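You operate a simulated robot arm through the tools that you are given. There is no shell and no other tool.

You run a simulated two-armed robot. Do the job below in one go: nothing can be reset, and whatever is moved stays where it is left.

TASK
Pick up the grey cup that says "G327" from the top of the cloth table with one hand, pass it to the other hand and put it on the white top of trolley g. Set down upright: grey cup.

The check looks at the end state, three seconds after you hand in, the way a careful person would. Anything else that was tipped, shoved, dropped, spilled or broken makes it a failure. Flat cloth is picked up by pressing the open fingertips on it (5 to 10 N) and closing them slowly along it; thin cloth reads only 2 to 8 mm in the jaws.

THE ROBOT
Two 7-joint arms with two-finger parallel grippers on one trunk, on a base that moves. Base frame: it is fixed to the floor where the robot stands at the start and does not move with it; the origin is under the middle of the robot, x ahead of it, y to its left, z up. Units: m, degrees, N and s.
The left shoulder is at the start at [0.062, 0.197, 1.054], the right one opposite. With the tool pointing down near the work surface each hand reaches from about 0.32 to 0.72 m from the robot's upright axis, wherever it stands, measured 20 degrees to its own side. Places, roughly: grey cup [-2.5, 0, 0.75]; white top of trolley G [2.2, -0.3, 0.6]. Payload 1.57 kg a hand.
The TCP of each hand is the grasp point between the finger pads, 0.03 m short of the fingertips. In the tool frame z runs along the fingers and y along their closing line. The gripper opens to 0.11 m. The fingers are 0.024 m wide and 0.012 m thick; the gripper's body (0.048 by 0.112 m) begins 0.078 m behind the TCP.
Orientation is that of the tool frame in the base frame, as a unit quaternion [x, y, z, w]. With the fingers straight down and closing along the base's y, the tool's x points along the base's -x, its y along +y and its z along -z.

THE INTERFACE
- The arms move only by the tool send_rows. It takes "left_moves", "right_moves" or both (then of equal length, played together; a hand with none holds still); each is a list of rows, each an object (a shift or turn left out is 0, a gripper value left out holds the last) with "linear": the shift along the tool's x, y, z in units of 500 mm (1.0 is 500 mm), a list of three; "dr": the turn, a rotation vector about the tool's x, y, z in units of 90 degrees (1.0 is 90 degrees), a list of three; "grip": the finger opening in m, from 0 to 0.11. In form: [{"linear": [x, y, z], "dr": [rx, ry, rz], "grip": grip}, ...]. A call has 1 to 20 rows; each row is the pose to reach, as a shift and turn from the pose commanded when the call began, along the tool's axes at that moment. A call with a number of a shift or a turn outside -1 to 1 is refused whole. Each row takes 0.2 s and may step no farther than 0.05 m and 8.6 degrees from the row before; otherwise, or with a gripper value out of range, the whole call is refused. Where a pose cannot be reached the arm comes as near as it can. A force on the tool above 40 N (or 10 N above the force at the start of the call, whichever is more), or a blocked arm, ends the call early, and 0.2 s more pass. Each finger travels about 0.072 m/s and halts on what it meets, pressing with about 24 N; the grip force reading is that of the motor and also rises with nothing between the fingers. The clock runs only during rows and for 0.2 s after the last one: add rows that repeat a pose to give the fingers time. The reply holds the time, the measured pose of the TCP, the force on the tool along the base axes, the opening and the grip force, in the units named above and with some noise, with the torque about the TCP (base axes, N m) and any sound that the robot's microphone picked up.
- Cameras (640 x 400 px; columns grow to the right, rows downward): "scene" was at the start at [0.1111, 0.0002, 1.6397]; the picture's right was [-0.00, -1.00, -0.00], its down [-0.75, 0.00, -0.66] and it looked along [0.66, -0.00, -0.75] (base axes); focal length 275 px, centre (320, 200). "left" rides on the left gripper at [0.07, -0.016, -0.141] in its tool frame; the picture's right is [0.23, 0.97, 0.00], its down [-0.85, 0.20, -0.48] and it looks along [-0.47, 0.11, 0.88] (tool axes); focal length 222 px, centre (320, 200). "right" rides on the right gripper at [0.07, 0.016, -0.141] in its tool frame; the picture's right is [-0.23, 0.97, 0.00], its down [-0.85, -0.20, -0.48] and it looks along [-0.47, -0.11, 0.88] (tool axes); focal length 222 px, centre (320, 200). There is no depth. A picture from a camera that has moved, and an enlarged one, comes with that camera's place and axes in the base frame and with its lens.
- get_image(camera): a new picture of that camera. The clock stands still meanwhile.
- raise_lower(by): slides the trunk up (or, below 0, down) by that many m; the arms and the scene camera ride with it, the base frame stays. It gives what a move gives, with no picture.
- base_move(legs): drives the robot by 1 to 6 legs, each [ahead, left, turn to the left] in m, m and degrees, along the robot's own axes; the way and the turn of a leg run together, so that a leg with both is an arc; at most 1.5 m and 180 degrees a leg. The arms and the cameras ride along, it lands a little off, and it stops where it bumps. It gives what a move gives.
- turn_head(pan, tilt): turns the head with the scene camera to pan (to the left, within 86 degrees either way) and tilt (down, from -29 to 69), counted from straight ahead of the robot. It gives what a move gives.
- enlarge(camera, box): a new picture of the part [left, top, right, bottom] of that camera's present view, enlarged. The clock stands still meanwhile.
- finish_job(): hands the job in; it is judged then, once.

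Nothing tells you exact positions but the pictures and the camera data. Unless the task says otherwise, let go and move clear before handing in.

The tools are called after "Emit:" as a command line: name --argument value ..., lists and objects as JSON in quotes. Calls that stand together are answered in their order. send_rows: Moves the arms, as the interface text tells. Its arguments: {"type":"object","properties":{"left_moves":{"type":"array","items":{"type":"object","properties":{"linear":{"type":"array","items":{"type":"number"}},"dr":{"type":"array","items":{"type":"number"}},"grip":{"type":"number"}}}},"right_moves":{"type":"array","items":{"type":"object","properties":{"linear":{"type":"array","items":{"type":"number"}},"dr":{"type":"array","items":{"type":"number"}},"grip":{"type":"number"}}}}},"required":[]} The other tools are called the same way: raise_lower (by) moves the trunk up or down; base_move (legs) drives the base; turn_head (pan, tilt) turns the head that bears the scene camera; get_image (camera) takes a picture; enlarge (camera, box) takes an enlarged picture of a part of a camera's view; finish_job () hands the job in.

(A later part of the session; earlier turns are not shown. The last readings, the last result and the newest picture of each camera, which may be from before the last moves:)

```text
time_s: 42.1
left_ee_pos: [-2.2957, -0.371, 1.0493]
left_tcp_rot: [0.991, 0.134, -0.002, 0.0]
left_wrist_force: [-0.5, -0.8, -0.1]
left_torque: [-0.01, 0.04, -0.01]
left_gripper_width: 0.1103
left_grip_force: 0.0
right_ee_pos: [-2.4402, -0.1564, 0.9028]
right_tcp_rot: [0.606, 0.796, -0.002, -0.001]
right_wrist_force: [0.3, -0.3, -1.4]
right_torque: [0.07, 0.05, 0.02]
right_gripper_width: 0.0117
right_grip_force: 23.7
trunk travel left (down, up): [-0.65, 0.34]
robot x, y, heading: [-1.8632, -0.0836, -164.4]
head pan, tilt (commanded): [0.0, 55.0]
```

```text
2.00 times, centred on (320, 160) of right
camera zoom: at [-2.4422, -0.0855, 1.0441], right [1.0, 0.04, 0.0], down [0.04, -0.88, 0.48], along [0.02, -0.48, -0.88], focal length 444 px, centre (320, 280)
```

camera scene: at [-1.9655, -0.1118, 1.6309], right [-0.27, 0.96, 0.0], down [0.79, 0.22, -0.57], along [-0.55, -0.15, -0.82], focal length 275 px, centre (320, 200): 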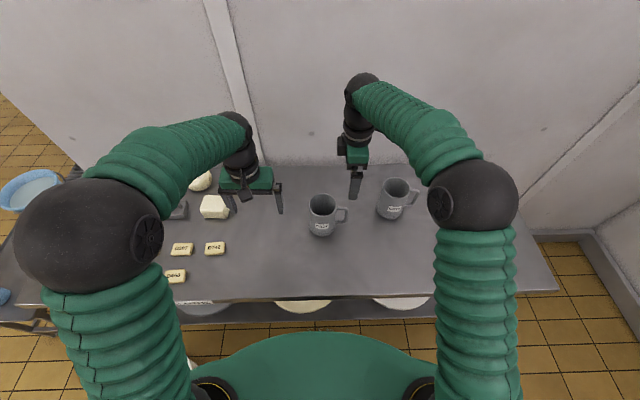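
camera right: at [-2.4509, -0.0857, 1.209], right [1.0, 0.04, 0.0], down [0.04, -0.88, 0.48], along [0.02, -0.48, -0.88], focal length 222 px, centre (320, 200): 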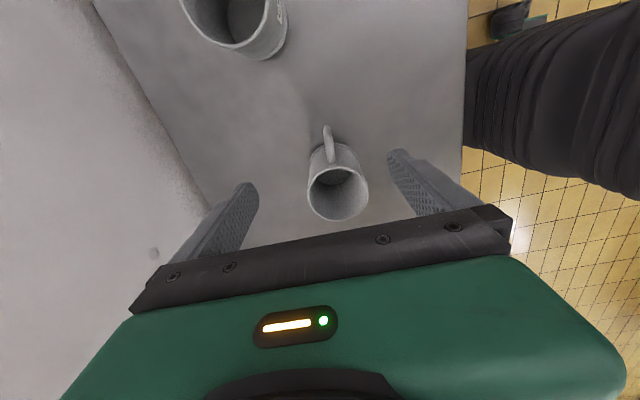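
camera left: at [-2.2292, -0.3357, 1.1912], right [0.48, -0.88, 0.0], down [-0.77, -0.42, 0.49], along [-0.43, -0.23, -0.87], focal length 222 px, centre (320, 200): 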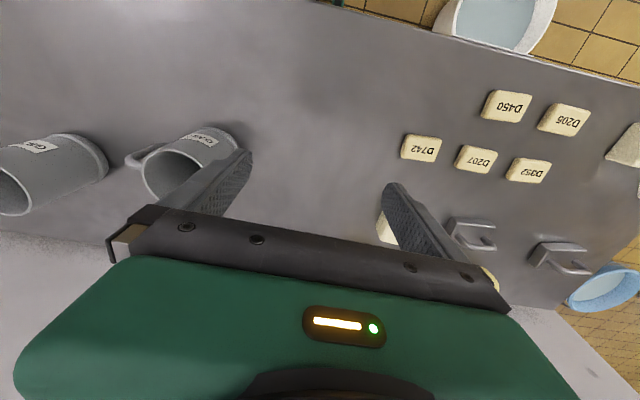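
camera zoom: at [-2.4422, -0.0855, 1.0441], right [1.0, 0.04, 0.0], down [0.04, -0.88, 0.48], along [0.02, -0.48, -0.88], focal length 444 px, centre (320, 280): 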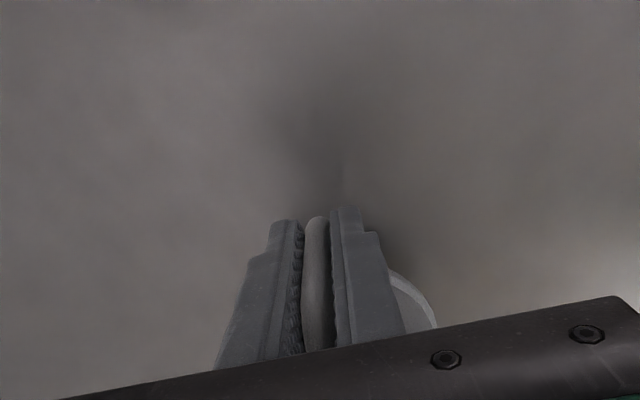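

The cup hangs level in the right hand (about 0.14 kg, no sag). I lift it a bit more and bring the left hand above the left rim with a 60 mm opening.

Emit:
send_rows --right_moves '[{"linear": [0, 0, -0.01]}, {"linear": [0, 0, -0.02]}, {"linear": [0, 0, -0.03]}, {"linear": [0, 0, -0.04]}, {"linear": [0, 0, -0.05]}, {"linear": [0, 0, -0.06]}, {"linear": [0, 0, -0.06]}, {"linear": [0, 0, -0.06]}, {"linear": [0, 0, -0.06]}, {"linear": [0, 0, -0.06]}, {"linear": [0, 0, -0.06]}, {"linear": [0, 0, -0.06]}, {"linear": [0, 0, -0.06]}]' --left_moves '[{"linear": [0, 0, -0.04], "grip": 0.09}, {"linear": [0, 0, -0.08], "grip": 0.07}, {"linear": [-0.015, -0.0227, -0.08], "grip": 0.06}, {"linear": [-0.03, -0.0455, -0.08]}, {"linear": [-0.045, -0.068, -0.08]}, {"linear": [-0.06, -0.091, -0.08]}, {"linear": [-0.075, -0.114, -0.08]}, {"linear": [-0.09, -0.136, -0.08]}, {"linear": [-0.105, -0.159, -0.08]}, {"linear": [-0.12, -0.182, -0.08]}, {"linear": [-0.14, -0.212, -0.08]}, {"linear": [-0.165, -0.25, -0.08]}, {"linear": [-0.165, -0.25, -0.08]}]'

Emit:
get_image --camera "scene"

Emit:
get_image --camera "left"

Emit:
enlarge --camera "scene" --box '[256, 130, 400, 240]'

```text
time_s: 44.9
left_ee_pos: [-2.4085, -0.2714, 1.088]
left_tcp_rot: [0.991, 0.134, -0.003, 0.001]
left_wrist_force: [0.1, -0.1, -0.2]
left_torque: [-0.05, 0.0, -0.01]
left_gripper_width: 0.0602
left_grip_force: 0.1
right_ee_pos: [-2.4388, -0.1567, 0.934]
right_tcp_rot: [0.606, 0.795, -0.001, -0.002]
right_wrist_force: [0.1, -0.5, -1.7]
right_torque: [0.08, 0.05, 0.02]
right_gripper_width: 0.0116
right_grip_force: 23.9
trunk travel left (down, up): [-0.65, 0.34]
robot x, y, heading: [-1.8634, -0.0833, -164.9]
head pan, tilt (commanded): [0.0, 55.0]
```

```text
taken
camera scene: at [-1.9666, -0.111, 1.6308], right [-0.27, 0.96, 0.0], down [0.79, 0.22, -0.57], along [-0.55, -0.15, -0.82], focal length 275 px, centre (320, 200)
```

scene: 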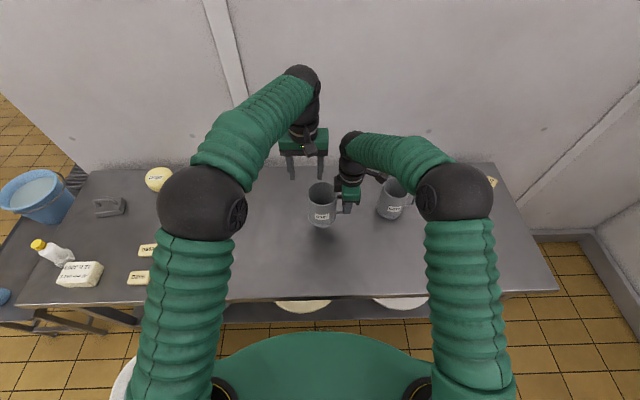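

```text
taken
camera left: at [-2.3459, -0.238, 1.2284], right [0.48, -0.88, 0.0], down [-0.77, -0.42, 0.48], along [-0.42, -0.23, -0.88], focal length 222 px, centre (320, 200)
```

left: 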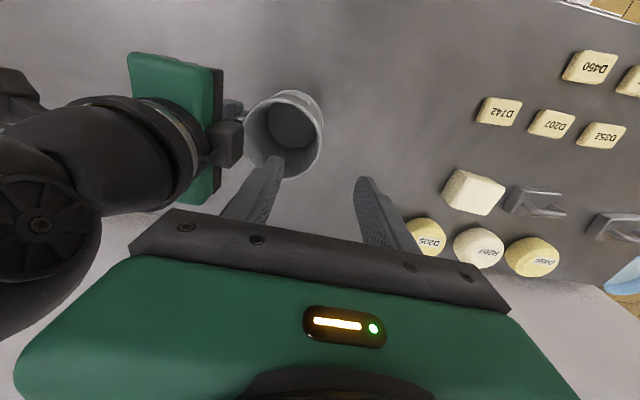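

```text
3.64 times, centred on (328, 185) of scene
camera zoom: at [-1.9666, -0.111, 1.6308], right [-0.27, 0.96, 0.0], down [0.79, 0.22, -0.57], along [-0.55, -0.15, -0.82], focal length 1001 px, centre (291, 254)
```

zoom: 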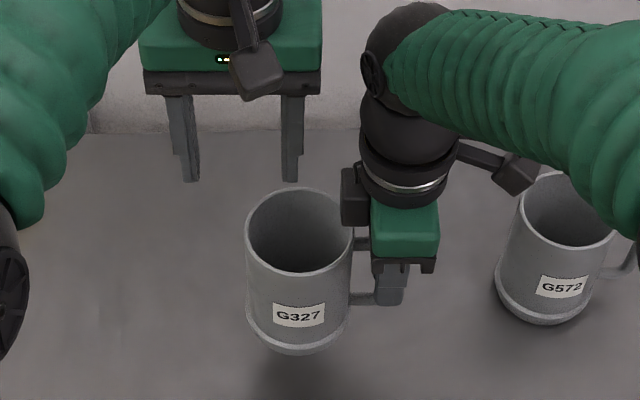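

The left hand is nearly over the left rim. I enlarge its camera view for an exact aim.

Emit:
enlarge --camera "left" --box '[216, 70, 376, 200]'

```text
3.08 times, centred on (296, 135) of left
camera zoom: at [-2.3459, -0.238, 1.2284], right [0.48, -0.88, 0.0], down [-0.77, -0.42, 0.48], along [-0.42, -0.23, -0.88], focal length 684 px, centre (394, 400)
```

zoom: 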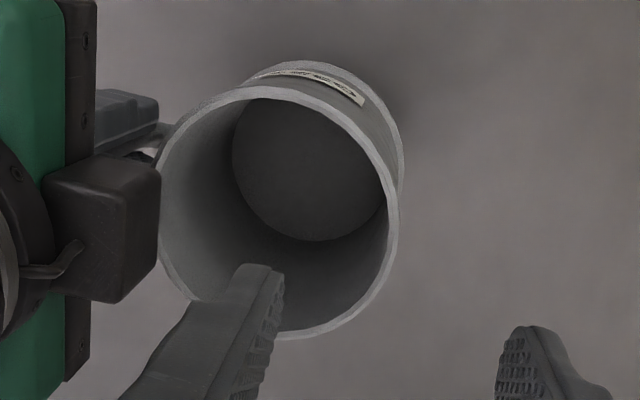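

The rim plane is about 0.1 m below the left TCP and the wall is within a few mm of it. I shift 3 mm and lower the left hand straight down so one finger goes inside the cup.

Emit:
send_rows --left_moves '[{"linear": [0.006, 0.001, 0.02]}, {"linear": [0.006, 0.001, 0.045]}, {"linear": [0.006, 0.001, 0.07]}, {"linear": [0.006, 0.001, 0.095]}, {"linear": [0.006, 0.001, 0.12]}, {"linear": [0.006, 0.001, 0.145]}, {"linear": [0.006, 0.001, 0.145]}]'

Emit:
get_image --camera "left"

Emit:
enlarge --camera "scene" --box '[256, 130, 400, 240]'

Emit:
get_image --camera "right"

```text
time_s: 46.5
left_ee_pos: [-2.4063, -0.2721, 1.0179]
left_tcp_rot: [0.991, 0.133, -0.003, 0.001]
left_wrist_force: [-0.2, -0.9, -0.4]
left_torque: [-0.01, -0.03, -0.02]
left_gripper_width: 0.06
left_grip_force: 0.0
right_ee_pos: [-2.4393, -0.157, 0.9349]
right_tcp_rot: [0.606, 0.795, -0.001, -0.001]
right_wrist_force: [-1.0, 0.5, -1.5]
right_torque: [0.07, 0.03, 0.0]
right_gripper_width: 0.0118
right_grip_force: 24.1
trunk travel left (down, up): [-0.65, 0.34]
robot x, y, heading: [-1.8638, -0.0855, -164.5]
head pan, tilt (commanded): [0.0, 55.0]
```

```text
taken
camera left: at [-2.3421, -0.2384, 1.1575], right [0.48, -0.88, 0.0], down [-0.77, -0.42, 0.48], along [-0.42, -0.23, -0.88], focal length 222 px, centre (320, 200)
```

left: 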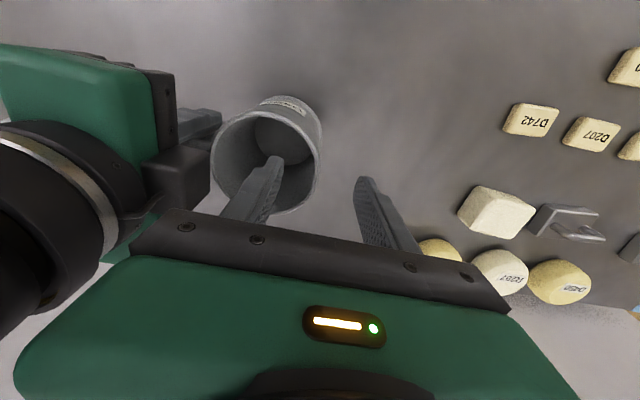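

```text
3.64 times, centred on (328, 185) of scene
camera zoom: at [-1.9668, -0.1113, 1.6308], right [-0.27, 0.96, 0.0], down [0.79, 0.22, -0.57], along [-0.55, -0.15, -0.82], focal length 1001 px, centre (291, 254)
```

zoom: 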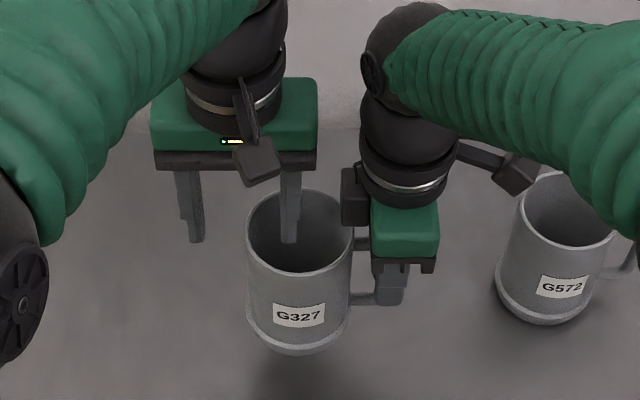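

```text
taken
camera right: at [-2.4414, -0.0853, 1.0751], right [1.0, 0.04, 0.0], down [0.04, -0.88, 0.48], along [0.02, -0.48, -0.88], focal length 222 px, centre (320, 200)
```

right: 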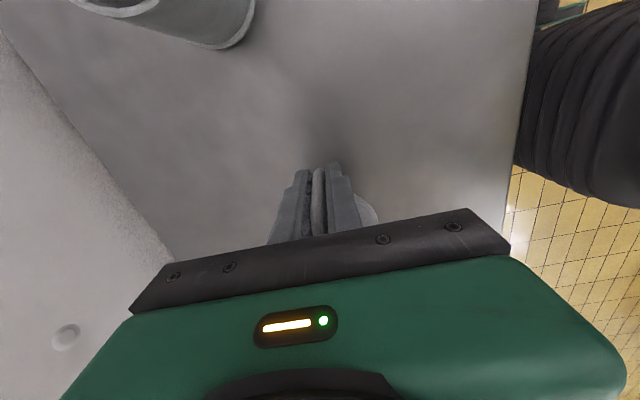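

Both fingers straddle the left wall well and there is still clearance between the hands. I lower 28 mm more.

Emit:
send_rows --left_moves '[{"linear": [0, 0, 0.015]}, {"linear": [0, 0, 0.03]}, {"linear": [0, 0, 0.045]}, {"linear": [0, 0, 0.056]}, {"linear": [0, 0, 0.056]}]'

Emit:
enlarge --camera "left" --box '[120, 60, 440, 260]'

Emit:
enlarge --camera "scene" --box '[256, 130, 400, 240]'

```text
time_s: 47.7
left_ee_pos: [-2.4064, -0.2709, 0.9892]
left_tcp_rot: [0.991, 0.135, -0.003, 0.001]
left_wrist_force: [-0.7, 0.4, 0.3]
left_torque: [-0.03, 0.01, 0.01]
left_gripper_width: 0.0601
left_grip_force: 0.1
right_ee_pos: [-2.4393, -0.1561, 0.9338]
right_tcp_rot: [0.606, 0.795, -0.001, -0.001]
right_wrist_force: [-0.8, 0.3, -1.6]
right_torque: [0.08, 0.04, 0.03]
right_gripper_width: 0.0116
right_grip_force: 23.9
trunk travel left (down, up): [-0.65, 0.34]
robot x, y, heading: [-1.8648, -0.0834, -164.7]
head pan, tilt (commanded): [0.0, 55.0]
```

```text
2.00 times, centred on (280, 160) of left
camera zoom: at [-2.3432, -0.2373, 1.1301], right [0.48, -0.88, 0.0], down [-0.77, -0.42, 0.48], along [-0.42, -0.23, -0.88], focal length 444 px, centre (400, 280)
```

zoom: 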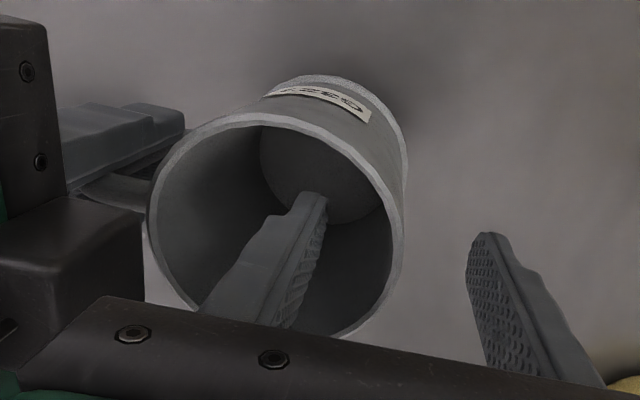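

```text
3.64 times, centred on (328, 185) of scene
camera zoom: at [-1.9668, -0.1113, 1.6308], right [-0.27, 0.96, 0.0], down [0.79, 0.22, -0.57], along [-0.55, -0.15, -0.82], focal length 1001 px, centre (291, 254)
```

zoom: 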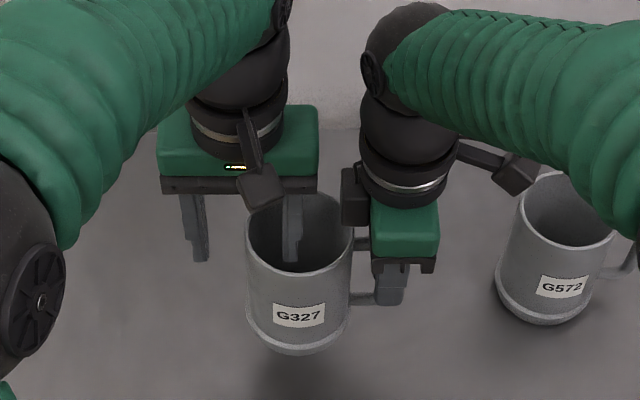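

The wall is within about 1 mm of the left jaw centre. I close the left gripper slowly on the rim while the right hand keeps holding.

Emit:
send_rows --left_moves '[{"grip": 0.05}, {"grip": 0.04}, {"grip": 0.03}, {"grip": 0.022}, {"grip": 0.016}, {"grip": 0.012}, {"grip": 0.008}, {"grip": 0.006}, {"grip": 0.004}, {"grip": 0.002}, {"grip": 0.0}, {"grip": 0.0}, {"grip": 0.0}]'

Emit:
enlarge --camera "left" --box '[120, 60, 440, 260]'

Emit:
enlarge --camera "scene" --box '[256, 130, 400, 240]'

```text
time_s: 50.5
left_ee_pos: [-2.4073, -0.2704, 0.9907]
left_tcp_rot: [0.991, 0.133, -0.003, 0.0]
left_wrist_force: [-9.5, 18.9, -1.6]
left_torque: [-0.06, 0.15, 0.49]
left_gripper_width: 0.0073
left_grip_force: 24.3
right_ee_pos: [-2.4386, -0.1582, 0.9347]
right_tcp_rot: [0.605, 0.796, -0.003, -0.001]
right_wrist_force: [9.5, -18.5, 1.5]
right_torque: [0.83, 0.33, -0.01]
right_gripper_width: 0.0119
right_grip_force: 23.8
trunk travel left (down, up): [-0.65, 0.34]
robot x, y, heading: [-1.8623, -0.085, -164.7]
head pan, tilt (commanded): [0.0, 55.0]
```

```text
2.00 times, centred on (280, 160) of left
camera zoom: at [-2.3435, -0.2364, 1.1303], right [0.48, -0.88, 0.0], down [-0.77, -0.42, 0.48], along [-0.43, -0.23, -0.88], focal length 444 px, centre (400, 280)
```

zoom: 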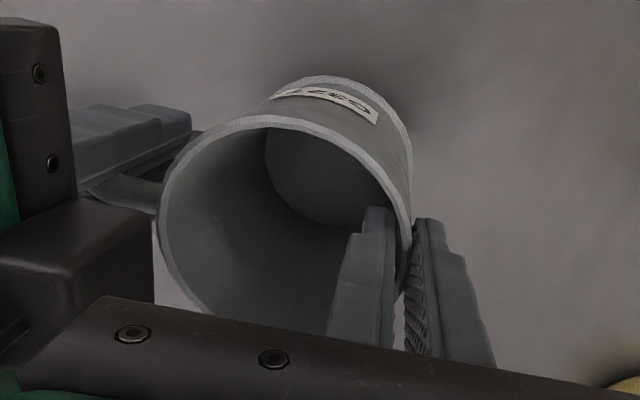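

```text
3.64 times, centred on (328, 185) of scene
camera zoom: at [-1.9669, -0.1113, 1.6308], right [-0.27, 0.96, 0.0], down [0.79, 0.22, -0.57], along [-0.55, -0.15, -0.82], focal length 1001 px, centre (291, 254)
```

zoom: 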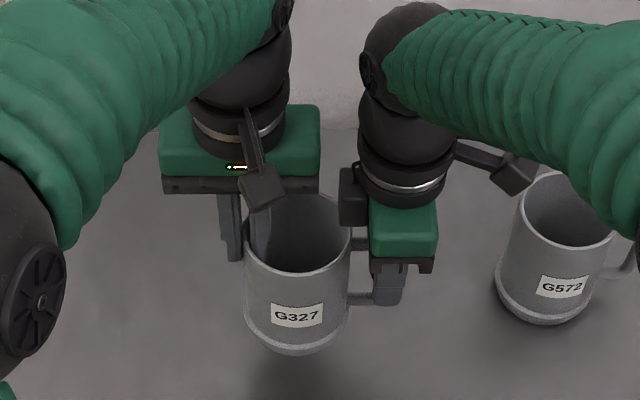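

The left hand holds the rim (7 mm jaw), but the two hands strain against each other by about 21 N. I ease this by shifting the left hand a millimetre or two to the right before letting go with the right.

Emit:
send_rows --left_moves '[{"linear": [0, -0.001, 0], "grip": 0.0}, {"linear": [0, -0.002, 0]}, {"linear": [0, -0.003, 0]}, {"linear": [0, -0.003, 0]}]'

```text
time_s: 51.5
left_ee_pos: [-2.4064, -0.2706, 0.9892]
left_tcp_rot: [0.991, 0.134, -0.003, 0.0]
left_wrist_force: [-10.9, 22.1, -1.8]
left_torque: [0.32, 0.09, 0.48]
left_gripper_width: 0.0073
left_grip_force: 24.2
right_ee_pos: [-2.4396, -0.1567, 0.9342]
right_tcp_rot: [0.606, 0.796, -0.002, 0.0]
right_wrist_force: [11.2, -22.1, 2.3]
right_torque: [0.65, 0.44, 0.03]
right_gripper_width: 0.0117
right_grip_force: 24.1
trunk travel left (down, up): [-0.65, 0.34]
robot x, y, heading: [-1.8591, -0.0814, -164.6]
head pan, tilt (commanded): [0.0, 55.0]
```

The force rose slightly, probably because the arms are still pulling back to their commanded poses. I wait briefly and shift a bit further to see the trend.

Emit:
send_rows --left_moves '[{"linear": [0, 0, 0]}, {"linear": [0, 0, 0]}, {"linear": [0, 0, 0]}, {"linear": [0, 0, 0]}, {"linear": [0, 0, 0]}]'

Emit:
send_rows --left_moves '[{"linear": [0, -0.001, 0]}, {"linear": [0, -0.002, 0]}, {"linear": [0, -0.002, 0]}, {"linear": [0, -0.002, 0]}, {"linear": [0, -0.002, 0]}]'

```text
time_s: 52.7
left_ee_pos: [-2.4065, -0.2693, 0.9899]
left_tcp_rot: [0.991, 0.134, -0.003, -0.001]
left_wrist_force: [-11.3, 22.2, -1.0]
left_torque: [0.39, 0.2, 0.5]
left_gripper_width: 0.0072
left_grip_force: 24.1
right_ee_pos: [-2.4401, -0.1575, 0.934]
right_tcp_rot: [0.605, 0.796, -0.002, -0.001]
right_wrist_force: [11.1, -21.1, 1.2]
right_torque: [0.64, 0.35, 0.02]
right_gripper_width: 0.0119
right_grip_force: 24.0
trunk travel left (down, up): [-0.65, 0.34]
robot x, y, heading: [-1.8617, -0.0816, -164.9]
head pan, tilt (commanded): [0.0, 55.0]
```

```text
time_s: 53.9
left_ee_pos: [-2.4083, -0.2693, 0.9897]
left_tcp_rot: [0.991, 0.134, -0.003, 0.0]
left_wrist_force: [-9.4, 15.0, -4.6]
left_torque: [0.44, 0.2, 0.44]
left_gripper_width: 0.0073
left_grip_force: 23.8
right_ee_pos: [-2.4405, -0.1566, 0.9334]
right_tcp_rot: [0.606, 0.796, -0.001, -0.001]
right_wrist_force: [7.7, -15.1, 4.0]
right_torque: [-0.08, 0.14, -0.03]
right_gripper_width: 0.0118
right_grip_force: 23.4
trunk travel left (down, up): [-0.65, 0.34]
robot x, y, heading: [-1.8629, -0.0824, -164.6]
head pan, tilt (commanded): [0.0, 55.0]
```

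The force now falls (17 N). I go on a bit further right in small steps.

Emit:
send_rows --left_moves '[{"linear": [0, -0.001, 0]}, {"linear": [0, -0.002, 0]}, {"linear": [0, -0.003, 0]}, {"linear": [0, -0.003, 0]}, {"linear": [0, -0.003, 0]}]'

```text
time_s: 55.1
left_ee_pos: [-2.4066, -0.2683, 0.989]
left_tcp_rot: [0.991, 0.135, -0.002, 0.001]
left_wrist_force: [-6.0, 6.4, 1.9]
left_torque: [0.38, 0.0, 0.41]
left_gripper_width: 0.0072
left_grip_force: 24.1
right_ee_pos: [-2.439, -0.1556, 0.9342]
right_tcp_rot: [0.606, 0.796, 0.0, -0.001]
right_wrist_force: [5.9, -5.8, -4.0]
right_torque: [0.21, 0.37, 0.06]
right_gripper_width: 0.0117
right_grip_force: 23.6
trunk travel left (down, up): [-0.65, 0.34]
robot x, y, heading: [-1.8614, -0.0826, -164.7]
head pan, tilt (commanded): [0.0, 55.0]
```

Nearly relieved (about 8 N). One more small shift, then I check the view.

Emit:
send_rows --left_moves '[{"linear": [-0.0005, -0.001, 0]}, {"linear": [-0.001, -0.0022, 0]}, {"linear": [-0.001, -0.0022, 0]}, {"linear": [-0.001, -0.0022, 0]}]'

Emit:
enlarge --camera "scene" --box '[256, 130, 400, 240]'

Emit:
enlarge --camera "left" --box '[120, 60, 440, 260]'

```text
time_s: 56.1
left_ee_pos: [-2.4079, -0.2678, 0.9892]
left_tcp_rot: [0.991, 0.134, -0.003, 0.001]
left_wrist_force: [-1.5, -3.1, 0.8]
left_torque: [0.24, 0.16, 0.31]
left_gripper_width: 0.0074
left_grip_force: 23.6
right_ee_pos: [-2.4393, -0.1558, 0.9335]
right_tcp_rot: [0.606, 0.795, -0.002, -0.003]
right_wrist_force: [1.3, 3.3, -2.2]
right_torque: [-0.16, 0.01, -0.09]
right_gripper_width: 0.0116
right_grip_force: 24.1
trunk travel left (down, up): [-0.65, 0.34]
robot x, y, heading: [-1.8622, -0.0834, -164.9]
head pan, tilt (commanded): [0.0, 55.0]
```

```text
3.64 times, centred on (328, 185) of scene
camera zoom: at [-1.9669, -0.1113, 1.6308], right [-0.27, 0.96, 0.0], down [0.79, 0.22, -0.57], along [-0.55, -0.15, -0.82], focal length 1001 px, centre (291, 254)
```

zoom: 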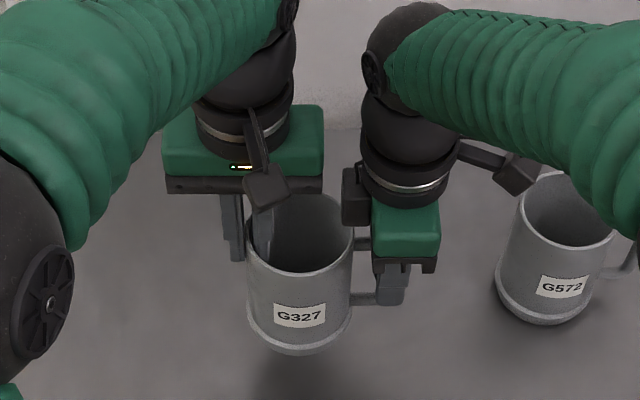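

```text
2.00 times, centred on (280, 160) of left
camera zoom: at [-2.3448, -0.2339, 1.1296], right [0.48, -0.88, 0.0], down [-0.77, -0.42, 0.48], along [-0.42, -0.23, -0.88], focal length 444 px, centre (400, 280)
```

zoom: 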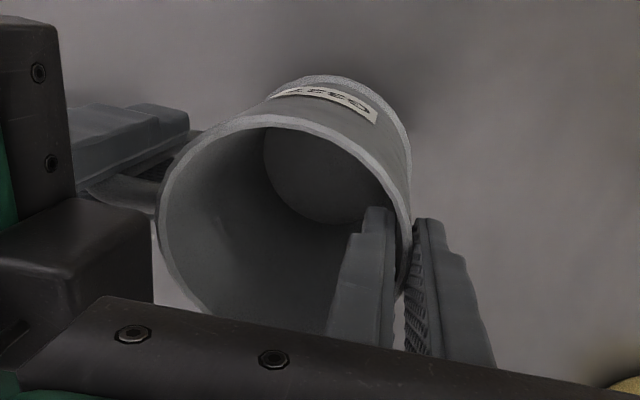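

The strain is gone (about 3 N). I open the right gripper slowly while the left keeps holding.

Emit:
send_rows --right_moves '[{"grip": 0.012}, {"grip": 0.014}, {"grip": 0.018}, {"grip": 0.025}, {"grip": 0.035}, {"grip": 0.045}, {"grip": 0.055}, {"grip": 0.06}, {"grip": 0.06}]'

Emit:
enlarge --camera "scene" --box '[256, 130, 400, 240]'

Emit:
enlarge --camera "right" --box '[160, 60, 480, 260]'

```text
time_s: 58.1
left_ee_pos: [-2.4073, -0.267, 0.9895]
left_tcp_rot: [0.991, 0.134, -0.002, 0.0]
left_wrist_force: [-0.6, 0.2, 0.3]
left_torque: [-0.05, -0.05, -0.04]
left_gripper_width: 0.0068
left_grip_force: 24.1
right_ee_pos: [-2.4396, -0.1566, 0.9335]
right_tcp_rot: [0.607, 0.795, -0.002, -0.001]
right_wrist_force: [0.2, -0.3, 0.2]
right_torque: [0.03, -0.01, -0.01]
right_gripper_width: 0.0601
right_grip_force: 0.2
trunk travel left (down, up): [-0.65, 0.34]
robot x, y, heading: [-1.8599, -0.0832, -164.9]
head pan, tilt (commanded): [0.0, 55.0]
```

```text
3.64 times, centred on (328, 185) of scene
camera zoom: at [-1.967, -0.1113, 1.6308], right [-0.27, 0.96, 0.0], down [0.79, 0.22, -0.57], along [-0.55, -0.15, -0.82], focal length 1001 px, centre (291, 254)
```

zoom: 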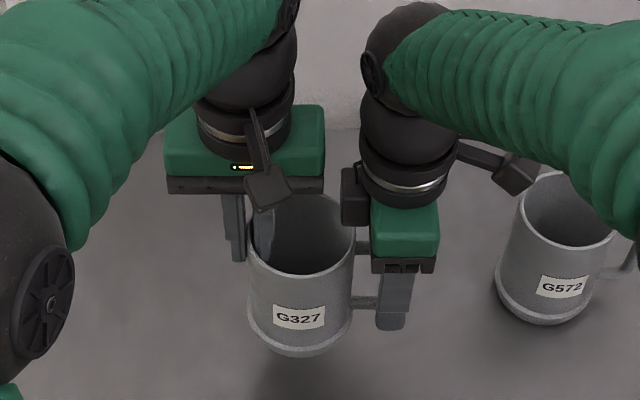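

```text
2.00 times, centred on (320, 160) of right
camera zoom: at [-2.4416, -0.0853, 1.075], right [1.0, 0.04, 0.0], down [0.04, -0.88, 0.48], along [0.02, -0.48, -0.88], focal length 444 px, centre (320, 280)
```

zoom: 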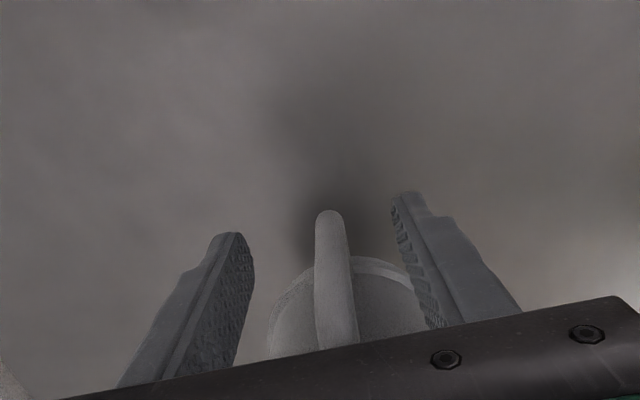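

The left hand alone now holds the cup. I withdraw the right hand outward and up.

Emit:
send_rows --right_moves '[{"linear": [0.02, 0, 0]}, {"linear": [0.04, 0, 0]}, {"linear": [0.06, 0, 0]}, {"linear": [0.06, 0, -0.04]}, {"linear": [0.06, 0, -0.08]}, {"linear": [0.06, 0, -0.12]}, {"linear": [0.06, 0, -0.16]}, {"linear": [0.06, 0, -0.2]}, {"linear": [0.06, 0, -0.24]}, {"linear": [0.06, 0, -0.28]}, {"linear": [0.06, 0, -0.28]}]'

Emit:
get_image --camera "scene"

Emit:
get_image --camera "left"

```text
time_s: 60.5
left_ee_pos: [-2.4083, -0.2669, 0.9893]
left_tcp_rot: [0.991, 0.134, -0.002, 0.0]
left_wrist_force: [-0.9, 0.4, 0.3]
left_torque: [-0.06, -0.03, 0.01]
left_gripper_width: 0.0069
left_grip_force: 24.3
right_ee_pos: [-2.4466, -0.1279, 1.0743]
right_tcp_rot: [0.606, 0.796, -0.001, -0.002]
right_wrist_force: [0.5, 0.2, 0.0]
right_torque: [0.0, 0.0, -0.01]
right_gripper_width: 0.0599
right_grip_force: 0.1
trunk travel left (down, up): [-0.65, 0.34]
robot x, y, heading: [-1.8636, -0.0838, -164.6]
head pan, tilt (commanded): [0.0, 55.0]
```

```text
taken
camera scene: at [-1.9671, -0.1111, 1.6308], right [-0.27, 0.96, 0.0], down [0.79, 0.22, -0.57], along [-0.55, -0.15, -0.82], focal length 275 px, centre (320, 200)
```

scene: 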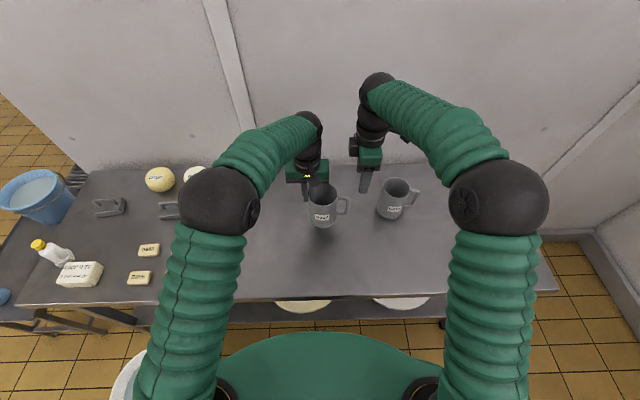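

```text
taken
camera left: at [-2.345, -0.2331, 1.1295], right [0.48, -0.88, 0.0], down [-0.77, -0.42, 0.48], along [-0.42, -0.23, -0.88], focal length 222 px, centre (320, 200)
```

left: 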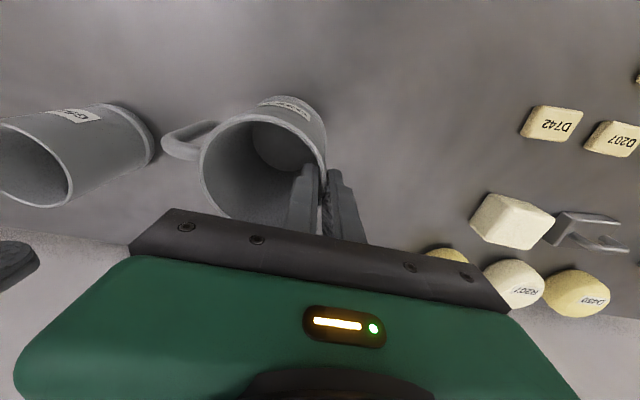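

The handover is done and the cup hangs upright from the left hand. I raise it well clear of everything and pull both hands back before driving.

Emit:
send_rows --left_moves '[{"linear": [0, 0, -0.03], "grip": 0.0}, {"linear": [0, 0, -0.07]}, {"linear": [0, 0, -0.11]}, {"linear": [0, 0, -0.15]}, {"linear": [0, 0, -0.19]}, {"linear": [0, 0, -0.23]}, {"linear": [0.03, 0, -0.26]}, {"linear": [0.06, 0.0, -0.26]}, {"linear": [0.09, 0.01, -0.26]}, {"linear": [0.12, 0.02, -0.26]}, {"linear": [0.15, 0.03, -0.26]}, {"linear": [0.18, 0.04, -0.26]}, {"linear": [0.2, 0.05, -0.26]}, {"linear": [0.2, 0.05, -0.26]}]' --right_moves '[{"linear": [0.02, 0.03, 0], "grip": 0.06}, {"linear": [0.04, 0.06, 0]}, {"linear": [0.06, 0.09, 0]}, {"linear": [0.08, 0.12, 0]}, {"linear": [0.1, 0.15, 0]}, {"linear": [0.12, 0.18, 0]}, {"linear": [0.14, 0.21, 0]}, {"linear": [0.16, 0.24, 0]}, {"linear": [0.18, 0.27, 0]}, {"linear": [0.2, 0.3, 0]}, {"linear": [0.2, 0.32, 0]}, {"linear": [0.2, 0.34, 0]}, {"linear": [0.2, 0.34, 0]}, {"linear": [0.2, 0.34, 0]}]'

Emit:
get_image --camera "scene"

Emit:
get_image --camera "left"

```text
time_s: 63.5
left_ee_pos: [-2.3046, -0.263, 1.1186]
left_tcp_rot: [0.991, 0.134, -0.002, 0.0]
left_wrist_force: [-1.0, -0.1, -0.9]
left_torque: [-0.01, -0.02, 0.01]
left_gripper_width: 0.0069
left_grip_force: 24.0
right_ee_pos: [-2.3125, 0.0152, 1.0712]
right_tcp_rot: [0.605, 0.796, 0.0, -0.001]
right_wrist_force: [-0.1, -0.9, 0.2]
right_torque: [-0.01, -0.03, -0.02]
right_gripper_width: 0.0601
right_grip_force: 0.1
trunk travel left (down, up): [-0.65, 0.34]
robot x, y, heading: [-1.8654, -0.0844, -164.7]
head pan, tilt (commanded): [0.0, 55.0]
```

```text
taken
camera scene: at [-1.9659, -0.1105, 1.6309], right [-0.27, 0.96, 0.0], down [0.79, 0.22, -0.57], along [-0.55, -0.15, -0.82], focal length 275 px, centre (320, 200)
```

scene: 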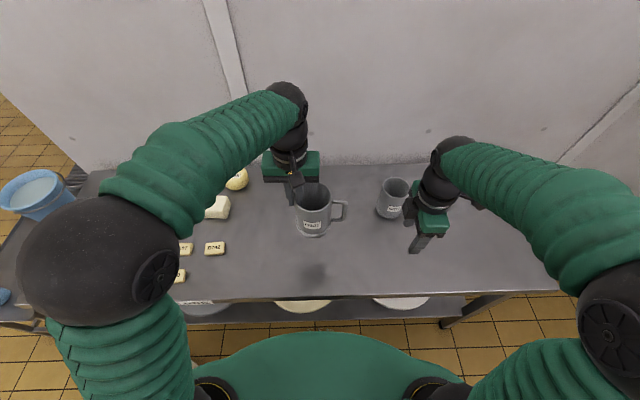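

```text
taken
camera left: at [-2.2414, -0.2297, 1.2587], right [0.48, -0.88, 0.0], down [-0.77, -0.42, 0.48], along [-0.42, -0.23, -0.88], focal length 222 px, centre (320, 200)
```

left: 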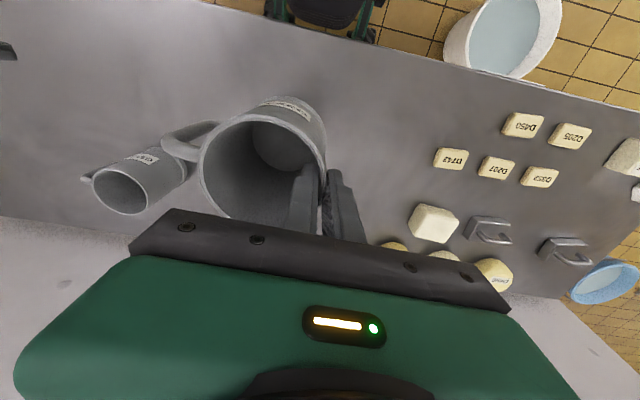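

The cup is held firmly. I back away from the table, turn left to face trolley G and drive part of the way back.

Emit:
base_move --legs '[[-0.6, 0, 0], [0, 0, 85], [0, 0, 86.5]]'

Emit:
turn_head --pan 0 --tilt 30

Emit:
get_image --camera "scene"

Emit:
get_image --camera "left"

```text
time_s: 74.2
left_ee_pos: [-0.8295, 0.1961, 1.1191]
left_tcp_rot: [-0.068, 0.998, 0.001, 0.001]
left_wrist_force: [-0.1, -0.6, -1.8]
left_torque: [0.07, -0.01, 0.01]
left_gripper_width: 0.0066
left_grip_force: 23.6
right_ee_pos: [-0.8585, -0.0823, 1.0703]
right_tcp_rot: [0.755, -0.656, 0.001, -0.001]
right_wrist_force: [0.5, -0.1, 0.5]
right_torque: [0.03, -0.01, 0.02]
right_gripper_width: 0.0599
right_grip_force: 0.0
trunk travel left (down, up): [-0.65, 0.34]
robot x, y, heading: [-1.2904, 0.073, 7.9]
head pan, tilt (commanded): [0.0, 55.0]
```

```text
time_s: 75.1
left_ee_pos: [-0.8299, 0.1962, 1.1192]
left_tcp_rot: [-0.068, 0.998, 0.0, 0.003]
left_wrist_force: [-1.0, 0.0, -1.0]
left_torque: [0.07, 0.02, -0.02]
left_gripper_width: 0.0066
left_grip_force: 23.6
right_ee_pos: [-0.8601, -0.082, 1.0717]
right_tcp_rot: [0.755, -0.656, 0.001, -0.002]
right_wrist_force: [-0.3, 0.5, -0.5]
right_torque: [0.0, 0.03, 0.0]
right_gripper_width: 0.0602
right_grip_force: 0.2
trunk travel left (down, up): [-0.65, 0.34]
robot x, y, heading: [-1.2871, 0.0736, 7.9]
head pan, tilt (commanded): [0.0, 30.0]
```

```text
taken
camera scene: at [-1.1683, 0.0919, 1.6668], right [0.14, -0.99, 0.0], down [-0.5, -0.07, -0.86], along [0.86, 0.12, -0.5], focal length 275 px, centre (320, 200)
```

scene: 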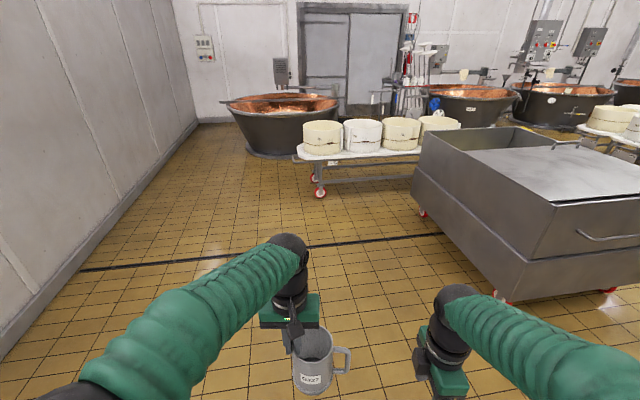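

```text
taken
camera left: at [-0.8981, 0.1695, 1.2595], right [-0.36, 0.93, 0.0], down [0.82, 0.31, 0.48], along [0.45, 0.17, -0.88], focal length 222 px, centre (320, 200)
```

left: 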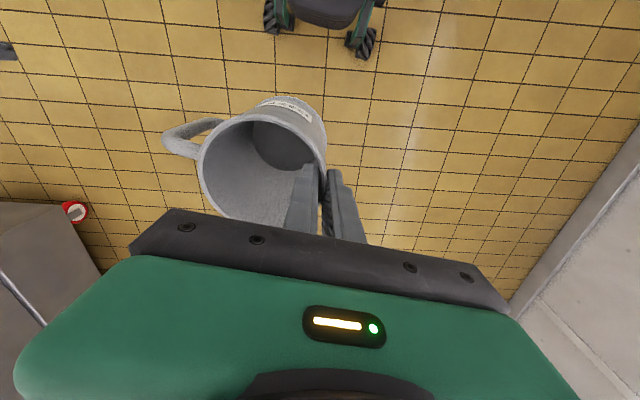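

The cup is still upright and secure. I drive 1.5 m toward the trolley's left half, keeping left of the vat, and look again.

Emit:
base_move --legs '[[1.5, 0, 0], [0, 0, 12]]'

Emit:
turn_head --pan 0 --tilt 30

Emit:
get_image --camera "scene"

```text
time_s: 83.4
left_ee_pos: [0.6481, 0.4651, 1.1186]
left_tcp_rot: [-0.16, 0.987, 0.002, 0.002]
left_wrist_force: [0.1, -0.8, -1.7]
left_torque: [0.08, 0.04, -0.02]
left_gripper_width: 0.0065
left_grip_force: 24.1
right_ee_pos: [0.6707, 0.1878, 1.0712]
right_tcp_rot: [0.812, -0.584, 0.0, -0.001]
right_wrist_force: [-1.1, 0.1, 0.8]
right_torque: [0.01, 0.02, -0.01]
right_gripper_width: 0.0599
right_grip_force: 0.1
trunk travel left (down, up): [-0.65, 0.34]
robot x, y, heading: [0.2161, 0.2651, 18.5]
head pan, tilt (commanded): [0.0, 30.0]
```

```text
time_s: 84.0
left_ee_pos: [0.6473, 0.4672, 1.1192]
left_tcp_rot: [-0.161, 0.987, 0.0, 0.002]
left_wrist_force: [0.7, 0.2, -1.7]
left_torque: [0.07, 0.02, 0.01]
left_gripper_width: 0.0064
left_grip_force: 23.4
right_ee_pos: [0.6689, 0.1887, 1.0716]
right_tcp_rot: [0.811, -0.584, 0.001, -0.002]
right_wrist_force: [0.5, 0.3, 0.3]
right_torque: [0.0, 0.0, 0.03]
right_gripper_width: 0.0599
right_grip_force: 0.1
trunk travel left (down, up): [-0.65, 0.34]
robot x, y, heading: [0.2182, 0.2633, 18.6]
head pan, tilt (commanded): [0.0, 30.0]
```

```text
taken
camera scene: at [0.3342, 0.304, 1.6669], right [0.32, -0.95, 0.0], down [-0.48, -0.16, -0.86], along [0.82, 0.27, -0.5], focal length 275 px, centre (320, 200)
```

scene: 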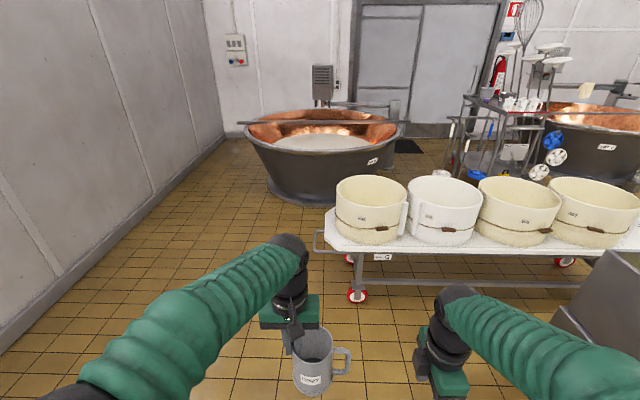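

I now see the trolley's left part squarely. I enlarge to judge the free white areas.

Emit:
enlarge --camera "scene" --box '[310, 165, 470, 265]'

Emit:
enlarge --camera "scene" --box '[440, 165, 640, 290]'

```text
4.00 times, centred on (390, 215) of scene
camera zoom: at [0.3342, 0.304, 1.6669], right [0.32, -0.95, 0.0], down [-0.48, -0.16, -0.86], along [0.82, 0.27, -0.5], focal length 1102 px, centre (40, 140)
```

zoom: 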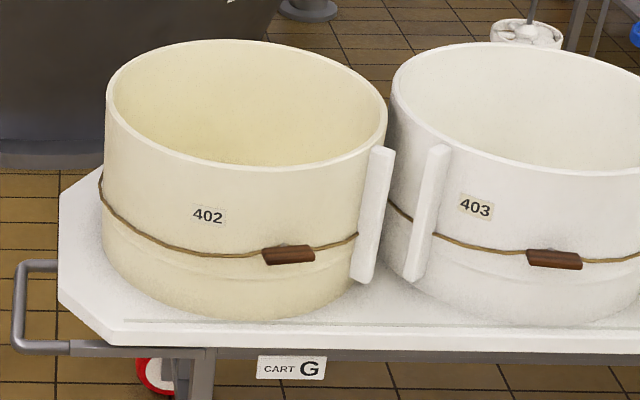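

```text
3.20 times, centred on (540, 228) of scene
camera zoom: at [0.3342, 0.304, 1.6669], right [0.32, -0.95, 0.0], down [-0.48, -0.16, -0.86], along [0.82, 0.27, -0.5], focal length 881 px, centre (-384, 112)
```

zoom: 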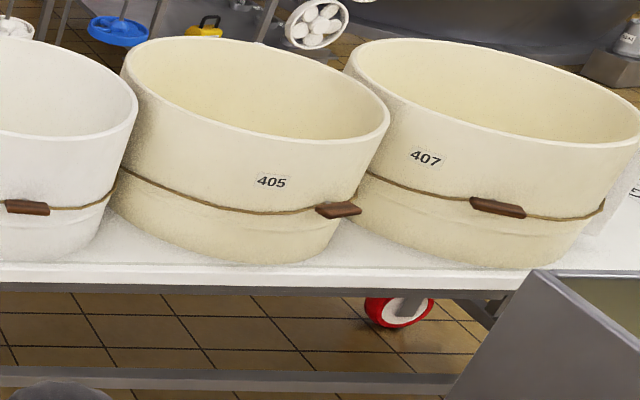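

Free white spots are the gaps at the front edge between moulds; the gap between 403 and 405 has no sticks. I drive nearer in front of it, keeping clear of the vat, and look down.

Emit:
base_move --legs '[[0.45, -0.68, 0]]'

Emit:
turn_head --pan 0 --tilt 40

Emit:
get_image --camera "scene"

Emit:
turn_head --pan -60 --tilt 45

Emit:
get_image --camera "scene"

```text
time_s: 88.3
left_ee_pos: [1.2809, -0.004, 1.1191]
left_tcp_rot: [-0.174, 0.985, -0.001, 0.004]
left_wrist_force: [0.6, -0.5, -1.9]
left_torque: [0.05, 0.06, 0.01]
left_gripper_width: 0.0066
left_grip_force: 24.1
right_ee_pos: [1.3097, -0.2809, 1.0726]
right_tcp_rot: [0.82, -0.573, 0.002, -0.002]
right_wrist_force: [0.2, 0.3, -0.3]
right_torque: [-0.03, -0.03, -0.02]
right_gripper_width: 0.0601
right_grip_force: 0.1
trunk travel left (down, up): [-0.65, 0.34]
robot x, y, heading: [0.8615, -0.2226, 20.1]
head pan, tilt (commanded): [0.0, 30.0]
```

```text
time_s: 89.0
left_ee_pos: [1.2796, -0.0052, 1.1199]
left_tcp_rot: [-0.174, 0.985, 0.001, 0.004]
left_wrist_force: [-0.6, 0.3, -0.7]
left_torque: [0.05, 0.01, 0.02]
left_gripper_width: 0.0066
left_grip_force: 23.3
right_ee_pos: [1.311, -0.2831, 1.0725]
right_tcp_rot: [0.82, -0.573, 0.001, -0.002]
right_wrist_force: [0.5, 0.4, 0.3]
right_torque: [0.0, 0.03, -0.03]
right_gripper_width: 0.0601
right_grip_force: 0.1
trunk travel left (down, up): [-0.65, 0.34]
robot x, y, heading: [0.8567, -0.2203, 20.2]
head pan, tilt (commanded): [0.0, 40.0]
```

```text
taken
camera scene: at [0.9686, -0.1795, 1.6516], right [0.34, -0.94, 0.0], down [-0.6, -0.22, -0.77], along [0.72, 0.26, -0.64], focal length 275 px, centre (320, 200)
```

scene: 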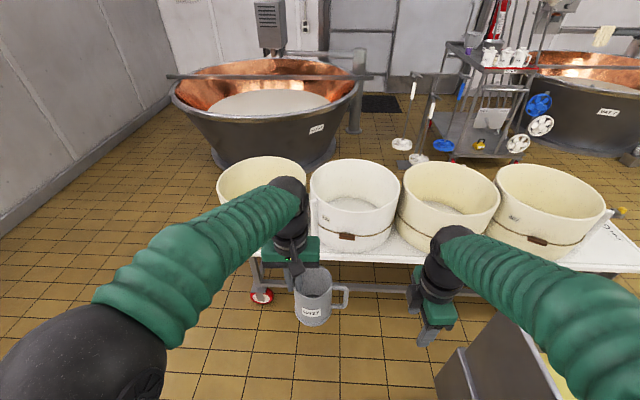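

```text
time_s: 90.3
left_ee_pos: [1.2799, -0.0056, 1.12]
left_tcp_rot: [-0.175, 0.985, 0.001, 0.003]
left_wrist_force: [-0.3, -0.8, -1.8]
left_torque: [0.07, -0.01, -0.01]
left_gripper_width: 0.0064
left_grip_force: 24.5
right_ee_pos: [1.311, -0.2846, 1.0711]
right_tcp_rot: [0.819, -0.574, 0.002, -0.002]
right_wrist_force: [-0.2, 0.3, 0.1]
right_torque: [-0.02, 0.01, 0.05]
right_gripper_width: 0.0602
right_grip_force: 0.0
trunk travel left (down, up): [-0.65, 0.34]
robot x, y, heading: [0.8589, -0.2217, 19.9]
head pan, tilt (commanded): [-60.0, 45.0]
```

```text
taken
camera scene: at [0.9513, -0.2618, 1.6444], right [-0.64, -0.77, 0.0], down [-0.54, 0.45, -0.71], along [0.54, -0.45, -0.71], focal length 275 px, centre (320, 200)
```

scene: 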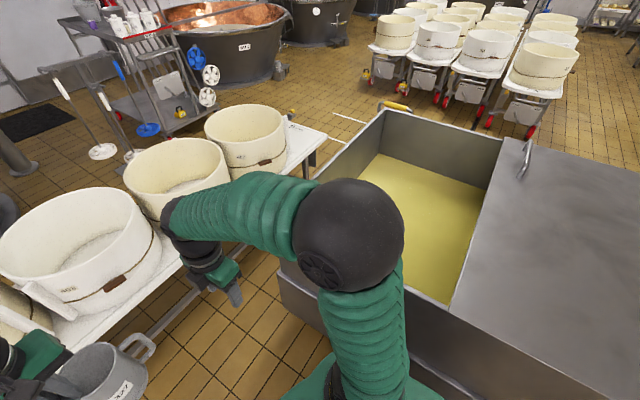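

The right end of the trolley is also free but lies behind the vat. I enlarge the front gap between 403 and 405.

Emit:
turn_head --pan 0 --tilt 40

Emit:
enlarge --camera "scene" --box '[300, 170, 460, 280]'

Emit:
enlarge --camera "scene" --box '[460, 170, 640, 290]'

```text
time_s: 91.6
left_ee_pos: [1.2792, -0.0062, 1.1183]
left_tcp_rot: [-0.174, 0.985, 0.002, 0.003]
left_wrist_force: [0.2, -0.1, -1.3]
left_torque: [0.07, 0.04, -0.06]
left_gripper_width: 0.0065
left_grip_force: 24.4
right_ee_pos: [1.3108, -0.2834, 1.0716]
right_tcp_rot: [0.82, -0.573, 0.001, -0.002]
right_wrist_force: [-0.1, -0.2, -0.4]
right_torque: [-0.03, 0.01, -0.01]
right_gripper_width: 0.06
right_grip_force: 0.1
trunk travel left (down, up): [-0.65, 0.34]
robot x, y, heading: [0.8562, -0.224, 20.1]
head pan, tilt (commanded): [0.0, 40.0]
```

```text
3.64 times, centred on (380, 225) of scene
camera zoom: at [0.9687, -0.1805, 1.6516], right [0.34, -0.94, 0.0], down [-0.61, -0.22, -0.76], along [0.72, 0.26, -0.64], focal length 1001 px, centre (102, 109)
```

zoom: 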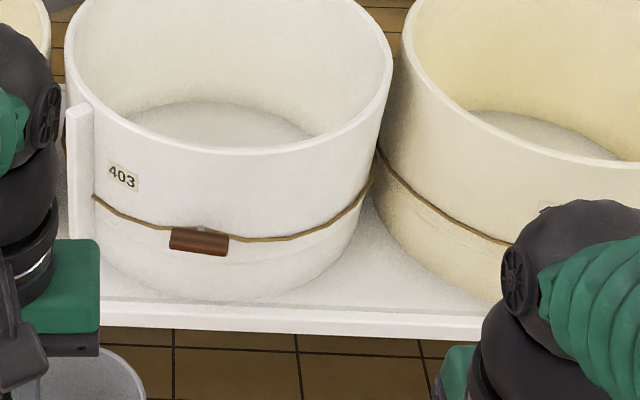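

```text
3.33 times, centred on (550, 230) of scene
camera zoom: at [0.9687, -0.1805, 1.6516], right [0.34, -0.94, 0.0], down [-0.61, -0.22, -0.76], along [0.72, 0.26, -0.64], focal length 918 px, centre (-447, 100)
```

zoom: 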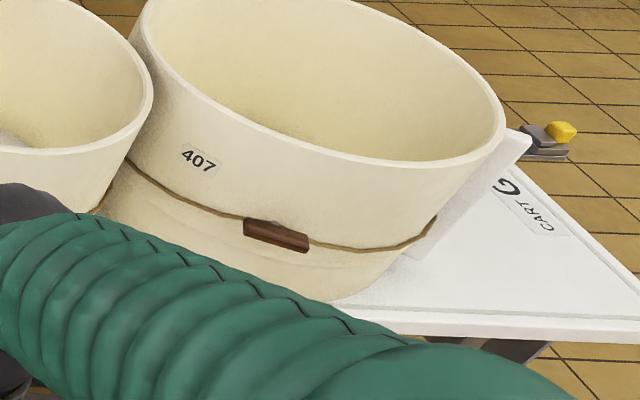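

The gap between 403 and 405 is a white triangle about 0.19 m deep; the cup fits there (about 2 cm clear all round) if its handle points away from the robot into the gap and the hand is on the near side. By triangulation the white top is nearer z = 0.55. I first turn the left hand 90 degrees about the vertical here in free space.

Emit:
send_rows --left_moves '[{"dr": [0, 0, -0.08], "grip": 0.0}, {"dr": [0, 0, -0.16]}, {"dr": [0, 0, -0.24]}, {"dr": [0, 0, -0.32]}, {"dr": [0, 0, -0.4]}, {"dr": [0, 0, -0.48]}, {"dr": [0, 0, -0.56]}, {"dr": [0, 0, -0.64]}, {"dr": [0, 0, -0.72]}, {"dr": [0, 0, -0.72]}]'

Emit:
get_image --camera "scene"

```text
time_s: 93.8
left_ee_pos: [1.2803, -0.0076, 1.1203]
left_tcp_rot: [-0.676, 0.737, -0.001, 0.002]
left_wrist_force: [0.8, -0.3, -2.3]
left_torque: [0.03, 0.07, -0.01]
left_gripper_width: 0.0066
left_grip_force: 23.3
right_ee_pos: [1.3104, -0.2844, 1.0727]
right_tcp_rot: [0.82, -0.573, 0.002, -0.001]
right_wrist_force: [0.0, -0.5, 0.7]
right_torque: [0.03, 0.0, -0.03]
right_gripper_width: 0.0598
right_grip_force: 0.1
trunk travel left (down, up): [-0.65, 0.34]
robot x, y, heading: [0.8563, -0.22, 20.1]
head pan, tilt (commanded): [0.0, 40.0]
```

```text
taken
camera scene: at [0.9687, -0.1805, 1.6516], right [0.34, -0.94, 0.0], down [-0.61, -0.22, -0.76], along [0.72, 0.26, -0.64], focal length 275 px, centre (320, 200)
```

scene: 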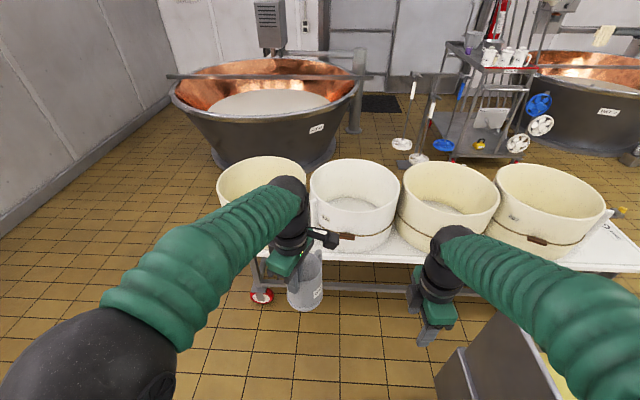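

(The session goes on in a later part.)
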